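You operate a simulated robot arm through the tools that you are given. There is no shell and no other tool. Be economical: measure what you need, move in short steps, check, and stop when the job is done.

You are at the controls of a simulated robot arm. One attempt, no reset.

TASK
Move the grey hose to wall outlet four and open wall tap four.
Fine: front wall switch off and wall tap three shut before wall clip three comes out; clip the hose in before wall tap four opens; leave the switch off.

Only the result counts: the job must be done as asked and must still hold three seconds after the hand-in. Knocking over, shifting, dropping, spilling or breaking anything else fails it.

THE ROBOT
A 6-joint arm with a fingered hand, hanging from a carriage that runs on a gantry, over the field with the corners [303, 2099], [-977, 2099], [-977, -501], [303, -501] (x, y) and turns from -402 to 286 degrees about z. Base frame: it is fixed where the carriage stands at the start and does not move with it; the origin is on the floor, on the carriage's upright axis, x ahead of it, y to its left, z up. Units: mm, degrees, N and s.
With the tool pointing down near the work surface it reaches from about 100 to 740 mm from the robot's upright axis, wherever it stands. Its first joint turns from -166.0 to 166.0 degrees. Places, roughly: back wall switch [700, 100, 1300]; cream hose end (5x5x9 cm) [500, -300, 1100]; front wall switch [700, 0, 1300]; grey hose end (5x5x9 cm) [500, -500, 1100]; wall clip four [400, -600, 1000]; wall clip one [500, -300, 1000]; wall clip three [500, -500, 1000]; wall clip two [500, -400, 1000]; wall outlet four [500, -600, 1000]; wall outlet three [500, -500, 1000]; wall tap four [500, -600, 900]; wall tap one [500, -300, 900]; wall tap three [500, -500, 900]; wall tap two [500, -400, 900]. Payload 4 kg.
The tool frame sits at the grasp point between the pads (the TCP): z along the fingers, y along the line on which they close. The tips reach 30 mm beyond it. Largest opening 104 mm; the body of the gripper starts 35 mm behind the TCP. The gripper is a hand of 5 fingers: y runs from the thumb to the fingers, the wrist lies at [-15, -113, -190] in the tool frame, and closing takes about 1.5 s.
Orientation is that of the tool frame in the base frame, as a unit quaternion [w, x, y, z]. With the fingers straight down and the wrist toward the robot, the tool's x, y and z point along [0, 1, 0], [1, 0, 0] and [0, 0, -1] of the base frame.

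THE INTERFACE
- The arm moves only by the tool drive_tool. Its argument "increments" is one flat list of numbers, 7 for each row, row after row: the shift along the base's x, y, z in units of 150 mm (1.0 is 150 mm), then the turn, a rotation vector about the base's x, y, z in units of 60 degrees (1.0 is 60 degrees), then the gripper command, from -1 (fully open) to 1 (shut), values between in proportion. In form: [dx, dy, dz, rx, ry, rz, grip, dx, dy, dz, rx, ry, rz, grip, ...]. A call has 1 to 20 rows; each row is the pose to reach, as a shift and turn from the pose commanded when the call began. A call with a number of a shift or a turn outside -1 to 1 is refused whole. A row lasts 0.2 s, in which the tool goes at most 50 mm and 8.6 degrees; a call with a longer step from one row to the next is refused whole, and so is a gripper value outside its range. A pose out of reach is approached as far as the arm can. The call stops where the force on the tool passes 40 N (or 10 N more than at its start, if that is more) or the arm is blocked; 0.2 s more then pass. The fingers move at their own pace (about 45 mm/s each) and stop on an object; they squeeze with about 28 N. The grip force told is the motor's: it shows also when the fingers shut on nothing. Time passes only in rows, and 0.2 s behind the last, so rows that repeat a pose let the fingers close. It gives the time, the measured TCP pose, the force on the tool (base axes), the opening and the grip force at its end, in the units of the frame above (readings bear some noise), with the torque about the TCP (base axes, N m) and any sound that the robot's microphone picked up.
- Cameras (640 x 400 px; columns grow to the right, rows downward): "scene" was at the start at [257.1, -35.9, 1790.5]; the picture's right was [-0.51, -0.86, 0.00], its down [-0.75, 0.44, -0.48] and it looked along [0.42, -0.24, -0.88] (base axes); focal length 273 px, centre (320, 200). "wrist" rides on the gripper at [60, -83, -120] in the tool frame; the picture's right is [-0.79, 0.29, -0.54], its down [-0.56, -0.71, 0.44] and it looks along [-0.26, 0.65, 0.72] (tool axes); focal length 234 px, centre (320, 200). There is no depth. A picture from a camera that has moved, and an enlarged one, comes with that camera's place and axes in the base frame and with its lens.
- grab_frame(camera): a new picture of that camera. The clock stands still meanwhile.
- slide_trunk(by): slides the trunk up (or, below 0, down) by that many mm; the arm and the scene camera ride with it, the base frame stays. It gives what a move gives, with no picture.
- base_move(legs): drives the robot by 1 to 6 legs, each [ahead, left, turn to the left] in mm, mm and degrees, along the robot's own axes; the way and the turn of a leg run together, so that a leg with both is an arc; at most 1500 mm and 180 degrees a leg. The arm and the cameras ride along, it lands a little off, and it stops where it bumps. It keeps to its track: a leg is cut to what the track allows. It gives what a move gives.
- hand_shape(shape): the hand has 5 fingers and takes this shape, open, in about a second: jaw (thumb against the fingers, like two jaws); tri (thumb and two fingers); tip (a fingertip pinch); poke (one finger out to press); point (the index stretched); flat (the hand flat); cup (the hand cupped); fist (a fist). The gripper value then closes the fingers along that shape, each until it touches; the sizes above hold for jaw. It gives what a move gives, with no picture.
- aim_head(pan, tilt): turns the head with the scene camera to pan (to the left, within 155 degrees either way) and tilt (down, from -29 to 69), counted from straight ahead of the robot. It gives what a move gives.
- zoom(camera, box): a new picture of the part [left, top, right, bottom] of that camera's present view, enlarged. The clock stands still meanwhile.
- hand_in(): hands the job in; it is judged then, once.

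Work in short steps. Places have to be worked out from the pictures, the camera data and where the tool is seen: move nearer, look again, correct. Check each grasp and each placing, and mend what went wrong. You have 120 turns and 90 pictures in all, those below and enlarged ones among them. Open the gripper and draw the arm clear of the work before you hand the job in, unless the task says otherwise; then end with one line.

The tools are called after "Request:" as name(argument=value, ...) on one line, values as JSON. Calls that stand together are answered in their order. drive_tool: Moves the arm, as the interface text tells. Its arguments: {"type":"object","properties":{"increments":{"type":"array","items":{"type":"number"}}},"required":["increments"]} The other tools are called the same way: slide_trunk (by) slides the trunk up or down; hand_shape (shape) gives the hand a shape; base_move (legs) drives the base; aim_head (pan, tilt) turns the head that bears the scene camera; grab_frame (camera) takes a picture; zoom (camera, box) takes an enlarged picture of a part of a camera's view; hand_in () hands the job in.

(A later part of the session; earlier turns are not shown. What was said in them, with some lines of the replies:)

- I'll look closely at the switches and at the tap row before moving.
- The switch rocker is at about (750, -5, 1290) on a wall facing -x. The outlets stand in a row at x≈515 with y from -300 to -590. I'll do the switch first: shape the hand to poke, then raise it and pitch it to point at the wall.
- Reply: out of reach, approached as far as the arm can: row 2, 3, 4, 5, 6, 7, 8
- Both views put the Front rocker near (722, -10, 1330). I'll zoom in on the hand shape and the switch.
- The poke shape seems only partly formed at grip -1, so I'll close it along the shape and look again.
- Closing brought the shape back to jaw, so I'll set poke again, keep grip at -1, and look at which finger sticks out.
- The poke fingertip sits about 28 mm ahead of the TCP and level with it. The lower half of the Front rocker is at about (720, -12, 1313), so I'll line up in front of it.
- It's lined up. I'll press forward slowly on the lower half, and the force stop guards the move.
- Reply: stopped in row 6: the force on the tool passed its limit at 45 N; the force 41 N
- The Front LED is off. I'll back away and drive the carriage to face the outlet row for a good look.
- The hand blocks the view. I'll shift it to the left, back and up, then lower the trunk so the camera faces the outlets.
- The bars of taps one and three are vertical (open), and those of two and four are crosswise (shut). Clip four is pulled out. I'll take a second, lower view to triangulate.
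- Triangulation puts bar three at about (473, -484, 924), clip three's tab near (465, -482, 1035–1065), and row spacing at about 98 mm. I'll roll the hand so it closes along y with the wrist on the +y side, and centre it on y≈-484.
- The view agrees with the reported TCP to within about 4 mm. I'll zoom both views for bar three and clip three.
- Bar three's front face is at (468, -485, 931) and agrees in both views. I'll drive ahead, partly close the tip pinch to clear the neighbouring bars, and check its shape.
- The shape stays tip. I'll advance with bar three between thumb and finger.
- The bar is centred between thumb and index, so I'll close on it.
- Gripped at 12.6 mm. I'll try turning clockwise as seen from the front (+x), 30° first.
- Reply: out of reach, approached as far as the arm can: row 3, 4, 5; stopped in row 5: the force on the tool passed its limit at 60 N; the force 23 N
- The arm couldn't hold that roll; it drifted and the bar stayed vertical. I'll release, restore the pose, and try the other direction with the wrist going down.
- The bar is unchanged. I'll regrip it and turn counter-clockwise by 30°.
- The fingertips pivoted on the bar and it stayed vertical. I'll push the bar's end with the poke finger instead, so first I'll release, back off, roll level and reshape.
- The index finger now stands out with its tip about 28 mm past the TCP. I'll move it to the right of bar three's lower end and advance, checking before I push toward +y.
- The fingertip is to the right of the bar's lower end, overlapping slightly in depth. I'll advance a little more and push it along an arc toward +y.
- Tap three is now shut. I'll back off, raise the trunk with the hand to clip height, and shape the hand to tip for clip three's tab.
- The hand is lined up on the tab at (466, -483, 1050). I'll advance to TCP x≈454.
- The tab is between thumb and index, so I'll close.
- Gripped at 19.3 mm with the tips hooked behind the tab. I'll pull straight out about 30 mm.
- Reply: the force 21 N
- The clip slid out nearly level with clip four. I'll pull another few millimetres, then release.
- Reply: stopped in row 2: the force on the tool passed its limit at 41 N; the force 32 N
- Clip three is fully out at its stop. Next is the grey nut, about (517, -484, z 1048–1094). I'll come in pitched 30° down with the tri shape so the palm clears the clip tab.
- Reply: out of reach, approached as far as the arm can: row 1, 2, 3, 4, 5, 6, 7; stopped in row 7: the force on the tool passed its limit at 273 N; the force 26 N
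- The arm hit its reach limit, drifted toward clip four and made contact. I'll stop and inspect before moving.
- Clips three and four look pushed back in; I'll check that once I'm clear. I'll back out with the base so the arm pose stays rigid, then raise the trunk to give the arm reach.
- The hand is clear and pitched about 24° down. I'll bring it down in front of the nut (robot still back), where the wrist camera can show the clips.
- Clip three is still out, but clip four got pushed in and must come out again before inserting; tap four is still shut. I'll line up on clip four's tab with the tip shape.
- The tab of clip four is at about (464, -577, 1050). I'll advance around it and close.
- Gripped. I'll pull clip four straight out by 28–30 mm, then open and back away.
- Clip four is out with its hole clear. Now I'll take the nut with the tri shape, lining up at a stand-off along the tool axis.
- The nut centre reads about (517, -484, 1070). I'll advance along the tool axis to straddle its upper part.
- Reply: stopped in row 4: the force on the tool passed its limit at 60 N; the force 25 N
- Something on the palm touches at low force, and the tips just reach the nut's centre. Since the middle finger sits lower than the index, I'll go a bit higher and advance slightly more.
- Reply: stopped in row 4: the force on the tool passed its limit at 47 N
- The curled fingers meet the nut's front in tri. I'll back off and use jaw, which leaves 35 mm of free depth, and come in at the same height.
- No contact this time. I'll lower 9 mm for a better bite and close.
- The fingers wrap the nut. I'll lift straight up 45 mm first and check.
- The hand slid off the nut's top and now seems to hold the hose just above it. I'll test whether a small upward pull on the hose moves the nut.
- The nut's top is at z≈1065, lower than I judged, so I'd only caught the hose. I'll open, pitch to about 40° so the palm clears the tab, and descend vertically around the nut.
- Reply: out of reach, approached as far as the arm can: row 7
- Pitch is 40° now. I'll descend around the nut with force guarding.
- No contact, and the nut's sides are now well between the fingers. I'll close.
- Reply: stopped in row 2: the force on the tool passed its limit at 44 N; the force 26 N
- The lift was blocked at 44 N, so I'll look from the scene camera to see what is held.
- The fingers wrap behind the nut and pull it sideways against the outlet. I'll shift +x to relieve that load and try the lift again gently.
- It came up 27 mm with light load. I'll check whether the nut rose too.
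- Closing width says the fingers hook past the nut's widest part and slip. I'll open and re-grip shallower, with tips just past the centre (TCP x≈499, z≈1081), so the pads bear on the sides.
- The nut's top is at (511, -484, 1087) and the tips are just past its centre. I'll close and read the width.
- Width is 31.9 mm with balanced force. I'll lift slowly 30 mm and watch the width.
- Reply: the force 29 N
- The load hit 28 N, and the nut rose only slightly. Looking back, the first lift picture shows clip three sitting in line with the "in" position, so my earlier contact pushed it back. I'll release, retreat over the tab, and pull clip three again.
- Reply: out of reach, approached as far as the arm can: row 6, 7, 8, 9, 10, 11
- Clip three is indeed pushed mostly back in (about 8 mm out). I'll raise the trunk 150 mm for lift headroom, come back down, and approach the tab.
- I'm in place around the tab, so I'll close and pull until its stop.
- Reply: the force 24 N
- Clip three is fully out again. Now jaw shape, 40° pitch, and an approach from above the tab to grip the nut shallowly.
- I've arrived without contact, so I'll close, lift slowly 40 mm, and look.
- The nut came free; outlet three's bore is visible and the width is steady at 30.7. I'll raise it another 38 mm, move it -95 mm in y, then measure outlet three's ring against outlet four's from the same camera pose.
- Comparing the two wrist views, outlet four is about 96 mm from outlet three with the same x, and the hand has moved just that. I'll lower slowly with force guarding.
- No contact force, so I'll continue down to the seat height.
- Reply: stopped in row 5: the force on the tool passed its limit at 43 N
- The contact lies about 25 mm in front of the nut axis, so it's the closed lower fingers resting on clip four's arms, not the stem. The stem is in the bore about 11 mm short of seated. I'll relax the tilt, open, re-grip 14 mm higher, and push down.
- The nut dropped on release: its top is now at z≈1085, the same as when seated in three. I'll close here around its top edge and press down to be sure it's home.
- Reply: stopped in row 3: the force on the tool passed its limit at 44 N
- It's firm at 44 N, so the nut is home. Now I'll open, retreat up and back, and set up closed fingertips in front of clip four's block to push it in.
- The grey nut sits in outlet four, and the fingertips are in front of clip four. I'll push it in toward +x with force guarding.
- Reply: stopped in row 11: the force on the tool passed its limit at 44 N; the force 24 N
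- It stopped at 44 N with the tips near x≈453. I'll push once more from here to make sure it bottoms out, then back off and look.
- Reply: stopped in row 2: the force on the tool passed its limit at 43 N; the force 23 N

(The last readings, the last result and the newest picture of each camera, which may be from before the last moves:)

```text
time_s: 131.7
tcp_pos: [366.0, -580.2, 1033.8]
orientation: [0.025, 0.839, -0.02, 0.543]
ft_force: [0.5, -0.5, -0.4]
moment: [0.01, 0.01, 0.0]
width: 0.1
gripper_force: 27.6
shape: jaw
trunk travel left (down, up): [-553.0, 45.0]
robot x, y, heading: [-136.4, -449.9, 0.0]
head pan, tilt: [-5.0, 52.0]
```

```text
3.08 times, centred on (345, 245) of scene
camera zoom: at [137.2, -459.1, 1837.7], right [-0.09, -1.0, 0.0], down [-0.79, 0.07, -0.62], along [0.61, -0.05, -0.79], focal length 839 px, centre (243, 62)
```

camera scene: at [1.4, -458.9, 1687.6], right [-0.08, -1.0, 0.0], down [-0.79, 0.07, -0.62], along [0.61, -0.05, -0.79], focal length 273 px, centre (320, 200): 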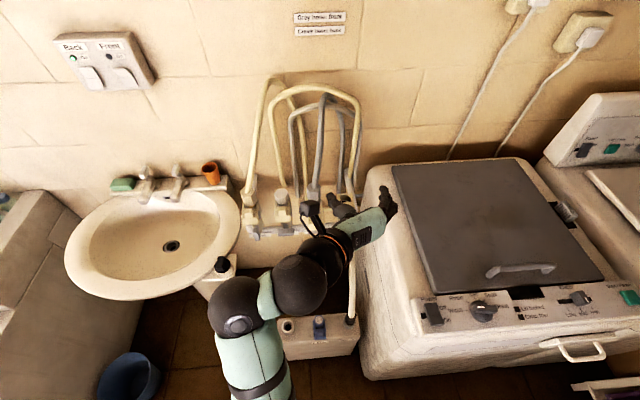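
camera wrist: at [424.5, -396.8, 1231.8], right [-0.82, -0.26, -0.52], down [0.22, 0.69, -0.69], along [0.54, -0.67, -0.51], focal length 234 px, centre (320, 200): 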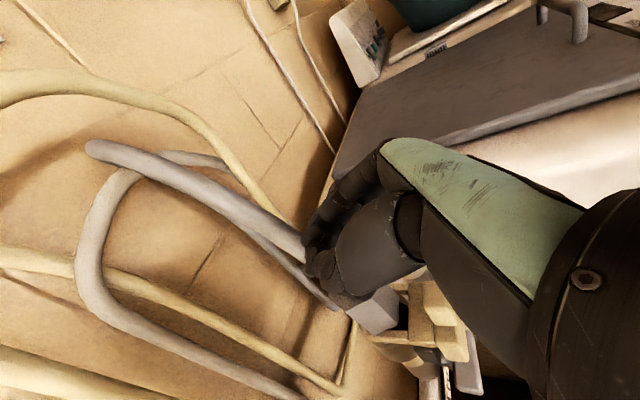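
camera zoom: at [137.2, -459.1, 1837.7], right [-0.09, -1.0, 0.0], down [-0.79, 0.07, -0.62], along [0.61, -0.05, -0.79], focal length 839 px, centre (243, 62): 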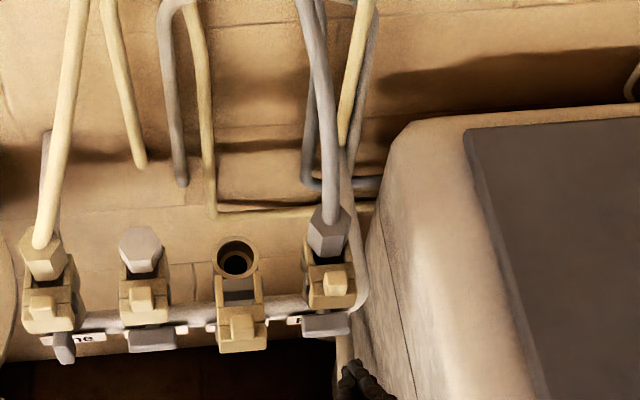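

Clip four is home, level with clips one and two. Next is tap four: opening is counter-clockwise, so its +y end must be pushed down. I'll set poke, level the tool, and line up above that end.

Request:
hand_shape(shape="poke")

Request:
drive_tool(increments=[-0.1, 0.05, 0, 0, -0.1, 0, -1, -0.15, 0.1, 0, 0, -0.2, 0, -1, -0.17, 0.18, 0, 0, -0.3, 0, -1, -0.17, 0.18, 0, 0, -0.4, 0, -1, -0.17, 0.18, 0, 0, -0.4, 0, -1])

Request:
slide_trunk(by=-74)

```text
time_s: 132.6
tcp_pos: [364.9, -579.9, 1033.0]
orientation: [0.024, 0.839, -0.019, 0.543]
ft_force: [-0.2, -0.2, 0.6]
moment: [0.02, 0.01, 0.01]
width: 0.2
gripper_force: 0.1
shape: poke
trunk travel left (down, up): [-553.0, 45.0]
robot x, y, heading: [-139.6, -447.2, -0.0]
head pan, tilt: [-5.0, 52.0]
```

```text
time_s: 133.8
tcp_pos: [339.1, -554.6, 1034.1]
orientation: [0.02, 0.707, -0.024, 0.706]
ft_force: [-0.5, 0.3, -0.7]
moment: [0.01, 0.0, -0.01]
width: 0.0
gripper_force: 0.0
shape: poke
trunk travel left (down, up): [-553.0, 45.0]
robot x, y, heading: [-138.0, -453.2, 0.4]
head pan, tilt: [-5.0, 52.0]
```

```text
time_s: 134.9
tcp_pos: [337.8, -554.8, 960.4]
orientation: [0.021, 0.708, -0.025, 0.706]
ft_force: [0.8, 0.4, -0.2]
moment: [-0.03, -0.02, 0.01]
width: 0.0
gripper_force: 0.0
shape: poke
trunk travel left (down, up): [-479.0, 119.0]
robot x, y, heading: [-141.2, -446.7, 0.2]
head pan, tilt: [-5.0, 52.0]
```

Level, at (338, -555, 960). I'll advance over the bar's +y end and take one wrist look.

Request:
drive_tool(increments=[0.25, 0.02, 0, 0, 0, 0, -1, 0.5, 0.02, 0, 0, 0, 0, -1, 0.7, 0.02, 0, 0, 0, 0, -1, 0.79, 0.02, 0, 0, 0, 0, -1, 0.79, 0.02, 0, 0, 0, 0, -1])

Request:
zoom(camera="wrist", box=[120, 130, 440, 330])

```text
time_s: 136.1
tcp_pos: [428.6, -544.7, 1000.8]
orientation: [0.02, 0.708, -0.025, 0.706]
ft_force: [0.7, 0.1, 0.4]
moment: [-0.01, -0.03, 0.0]
width: 0.0
gripper_force: 0.1
shape: poke
out of reach, approached as far as the arm can: row 1, 2, 3, 4, 5
trunk travel left (down, up): [-479.0, 119.0]
robot x, y, heading: [-138.1, -453.0, -0.0]
head pan, tilt: [-5.0, 52.0]
```

```text
2.00 times, centred on (280, 230) of wrist
camera zoom: at [313.3, -455.4, 1061.5], right [-0.56, -0.25, -0.79], down [0.48, 0.68, -0.56], along [0.67, -0.69, -0.26], focal length 468 px, centre (400, 140)
```

zoom: 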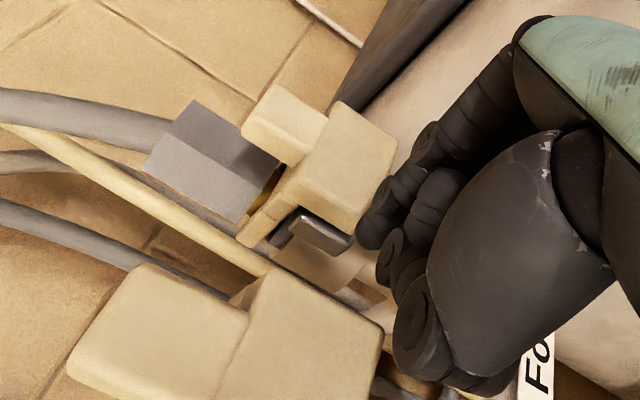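

The arm is reach-limited this low with the trunk so high. I'll back off, raise the hand, and lower the trunk to put the arm in its good range.

Request:
drive_tool(increments=[-0.2, 0, 0.1, 0, 0, 0, -1, -0.45, 0, 0.2, 0, 0, 0, -1, -0.7, 0, 0.35, 0, 0, 0, -1, -0.8, 0, 0.55, 0, 0, 0, -1, -0.8, 0, 0.8, 0, 0, 0, -1, -0.8, 0, 1, 0, 0, 0, -1, -0.8, 0, 1, 0, 0, 0, -1])

```text
time_s: 137.7
tcp_pos: [305.6, -545.2, 1149.6]
orientation: [0.021, 0.709, -0.024, 0.705]
ft_force: [0.6, 0.6, 0.4]
moment: [0.03, -0.01, -0.02]
width: 0.0
gripper_force: 0.1
shape: poke
trunk travel left (down, up): [-479.0, 119.0]
robot x, y, heading: [-139.6, -451.5, 0.3]
head pan, tilt: [-5.0, 52.0]
```

Request:
slide_trunk(by=-190)

Request:
drive_tool(increments=[0.25, -0.04, 0, 0, 0, 0, -1, 0.5, -0.04, 0, 0, 0, 0, -1, 0.7, -0.04, 0, 0, 0, 0, -1])

```text
time_s: 139.8
tcp_pos: [306.5, -544.3, 960.3]
orientation: [0.02, 0.708, -0.024, 0.705]
ft_force: [0.2, -0.2, -0.1]
moment: [0.03, 0.0, -0.04]
width: 0.0
gripper_force: 0.0
shape: poke
trunk travel left (down, up): [-289.0, 309.0]
robot x, y, heading: [-139.9, -449.1, 0.1]
head pan, tilt: [-5.0, 52.0]
```

```text
time_s: 140.6
tcp_pos: [411.9, -551.3, 959.7]
orientation: [0.019, 0.708, -0.024, 0.706]
ft_force: [0.8, -0.9, -0.3]
moment: [0.03, 0.02, 0.02]
width: 0.0
gripper_force: 0.0
shape: poke
trunk travel left (down, up): [-289.0, 309.0]
robot x, y, heading: [-139.7, -450.2, 0.2]
head pan, tilt: [-5.0, 52.0]
```

Reach is fine now. I'll advance and push the +y end of bar four down along the reverse arc.

Request:
drive_tool(increments=[0.15, 0, 0, 0, 0, 0, -1, 0.3, 0, 0, 0, 0, 0, -1, 0.3, 0, -0.085, 0, 0, 0, -1, 0.3, 0.015, -0.12, 0, 0, 0, -1, 0.3, 0.03, -0.15, 0, 0, 0, -1, 0.3, 0.035, -0.185, 0, 0, 0, -1, 0.3, 0.035, -0.22, 0, 0, 0, -1, 0.3, 0.02, -0.26, 0, 0, 0, -1, 0.3, 0, -0.3, 0, 0, 0, -1, 0.3, -0.03, -0.335, 0, 0, 0, -1, 0.3, -0.055, -0.35, 0, 0, 0, -1, 0.3, -0.055, -0.35, 0, 0, 0, -1])

```text
time_s: 141.5
tcp_pos: [458.9, -548.0, 954.5]
orientation: [0.023, 0.699, -0.024, 0.714]
ft_force: [-2.4, 3.5, 9.2]
moment: [-0.17, 0.09, -0.09]
width: 0.1
gripper_force: 0.1
shape: poke
trunk travel left (down, up): [-289.0, 309.0]
robot x, y, heading: [-137.4, -452.5, 0.2]
head pan, tilt: [-5.0, 52.0]
stopped in row 4: the force on the tool passed its limit at 44 N (the readings are from after the stop); the commanded pose is now the measured one
```

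It stopped early at z≈955, higher than I expected for the fingertip. I'll use a picture to see what touches.

Request:
zoom(camera="wrist", box=[120, 130, 440, 330])

```text
2.00 times, centred on (280, 230) of wrist
camera zoom: at [342.2, -458.5, 1010.7], right [-0.54, -0.25, -0.8], down [0.49, 0.68, -0.55], along [0.68, -0.69, -0.24], focal length 468 px, centre (400, 140)
```

zoom: 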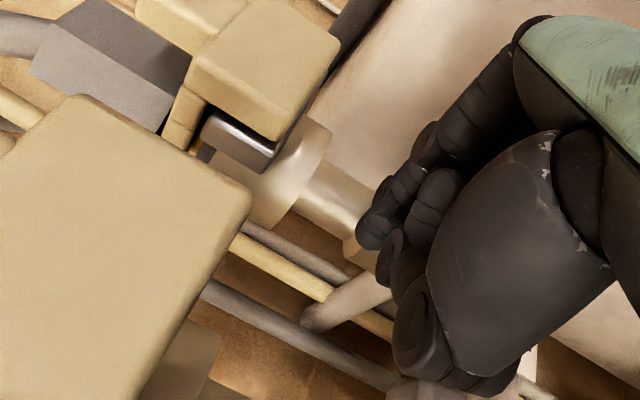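

The fingertip seems to rest on the valve body's shoulder, meaning it's too deep in x. I'll lift a little, retract 10 mm so the tip is only over the bar, and repeat the arc.

Request:
drive_tool(increments=[-0.03, -0.01, 0.04, 0, 0, 0, -1, -0.065, -0.02, 0.04, 0, 0, 0, -1, -0.065, -0.02, 0, 0, 0, 0, -1, -0.065, -0.02, -0.05, 0, 0, 0, -1, -0.065, -0.007, -0.083, 0, 0, 0, -1, -0.065, 0.007, -0.117, 0, 0, 0, -1, -0.065, 0.012, -0.15, 0, 0, 0, -1, -0.065, 0.013, -0.183, 0, 0, 0, -1, -0.065, 0, -0.223, 0, 0, 0, -1, -0.065, -0.013, -0.257, 0, 0, 0, -1, -0.065, -0.037, -0.283, 0, 0, 0, -1, -0.065, -0.06, -0.303, 0, 0, 0, -1, -0.065, -0.073, -0.317, 0, 0, 0, -1])

```text
time_s: 144.3
tcp_pos: [447.2, -557.8, 905.7]
orientation: [0.022, 0.7, -0.024, 0.714]
ft_force: [-2.8, 5.3, 2.2]
moment: [-0.05, -0.02, 0.05]
width: 0.0
gripper_force: 0.0
shape: poke
trunk travel left (down, up): [-289.0, 309.0]
robot x, y, heading: [-139.0, -452.2, 0.1]
head pan, tilt: [-5.0, 52.0]
```

The arc completed with a light reaction from the bar. I'll nudge 4 mm further to reach its stop, then back straight out, and use the last picture for a check.

Request:
drive_tool(increments=[0, -0.015, -0.01, 0, 0, 0, -1, 0, -0.03, -0.01, 0, 0, 0, -1, 0, -0.03, -0.01, 0, 0, 0, -1])

Request:
drive_tool(increments=[0, 0.03, 0, 0, 0, 0, -1, -0.2, 0.05, 0, 0, 0, 0, -1, -0.45, 0.1, 0, 0, 0, 0, -1, -0.7, 0.2, 0, 0, 0, 0, -1, -0.95, 0.4, 0, 0, 0, 0, -1])

Request:
base_move(legs=[[-120, 0, 0]])

Request:
aim_head(pan=-5, tilt=45)

```text
time_s: 145.1
tcp_pos: [446.6, -563.1, 902.3]
orientation: [0.022, 0.7, -0.025, 0.713]
ft_force: [-5.6, 6.9, 1.9]
moment: [-0.07, -0.03, 0.01]
width: 0.1
gripper_force: 0.0
shape: poke
trunk travel left (down, up): [-289.0, 309.0]
robot x, y, heading: [-140.1, -451.7, 0.2]
head pan, tilt: [-5.0, 52.0]
```

```text
time_s: 146.3
tcp_pos: [305.5, -504.7, 903.2]
orientation: [0.022, 0.7, -0.025, 0.713]
ft_force: [-0.5, -0.6, -1.3]
moment: [-0.01, 0.03, -0.01]
width: 0.1
gripper_force: 0.0
shape: poke
trunk travel left (down, up): [-289.0, 309.0]
robot x, y, heading: [-138.0, -448.0, -0.0]
head pan, tilt: [-5.0, 52.0]
```

```text
time_s: 147.6
tcp_pos: [185.5, -504.2, 902.9]
orientation: [0.022, 0.701, -0.023, 0.713]
ft_force: [-0.6, -0.4, 0.0]
moment: [-0.03, -0.02, -0.01]
width: 0.0
gripper_force: 0.0
shape: poke
trunk travel left (down, up): [-289.0, 309.0]
robot x, y, heading: [-257.3, -450.8, 0.5]
head pan, tilt: [-5.0, 52.0]
```

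```text
time_s: 148.2
tcp_pos: [186.3, -503.2, 902.9]
orientation: [0.022, 0.7, -0.024, 0.713]
ft_force: [-0.7, 0.0, 0.5]
moment: [-0.03, 0.02, 0.01]
width: 0.0
gripper_force: 0.0
shape: poke
trunk travel left (down, up): [-289.0, 309.0]
robot x, y, heading: [-255.1, -448.9, 0.2]
head pan, tilt: [-5.0, 45.0]
```

I'll use the last picture on taps three and four with their clips and the nut.

Request:
zoom(camera="scene", box=[290, 200, 390, 270])

```text
5.71 times, centred on (340, 235) of scene
camera zoom: at [23.6, -459.4, 1583.2], right [-0.08, -1.0, 0.0], down [-0.7, 0.06, -0.71], along [0.7, -0.06, -0.71], focal length 1558 px, centre (206, 0)
```

zoom: 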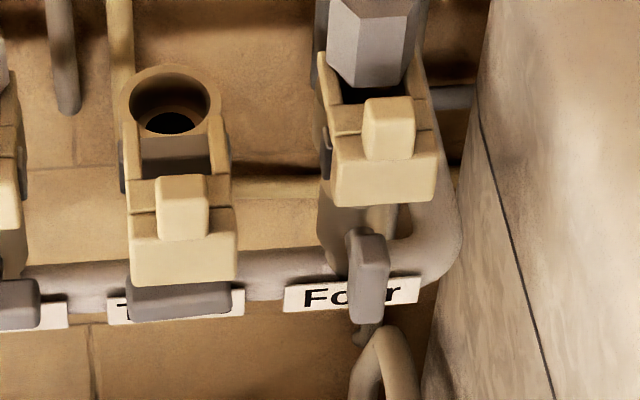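

The last picture shows bar four vertical (open), bar three crosswise (shut), clip four in over the grey nut, and the arm clear. I'll open the hand and hand in.

Request:
hand_shape(shape="jaw")

Request:
hand_in()

```text
time_s: 149.1
tcp_pos: [185.9, -502.3, 904.0]
orientation: [0.023, 0.7, -0.023, 0.713]
ft_force: [0.2, -0.8, -0.2]
moment: [0.05, 0.01, 0.01]
width: 104.0
gripper_force: 0.0
shape: jaw
trunk travel left (down, up): [-289.0, 309.0]
robot x, y, heading: [-258.9, -447.6, 0.1]
head pan, tilt: [-5.0, 45.0]
```

```text
The job is handed in.
```

The grey hose is clipped into outlet four with tap four open and tap three shut; the front switch was turned off first and not touched again. While I worked, contact pushed clips three and four back in, and I pulled both out again before moving the hose.
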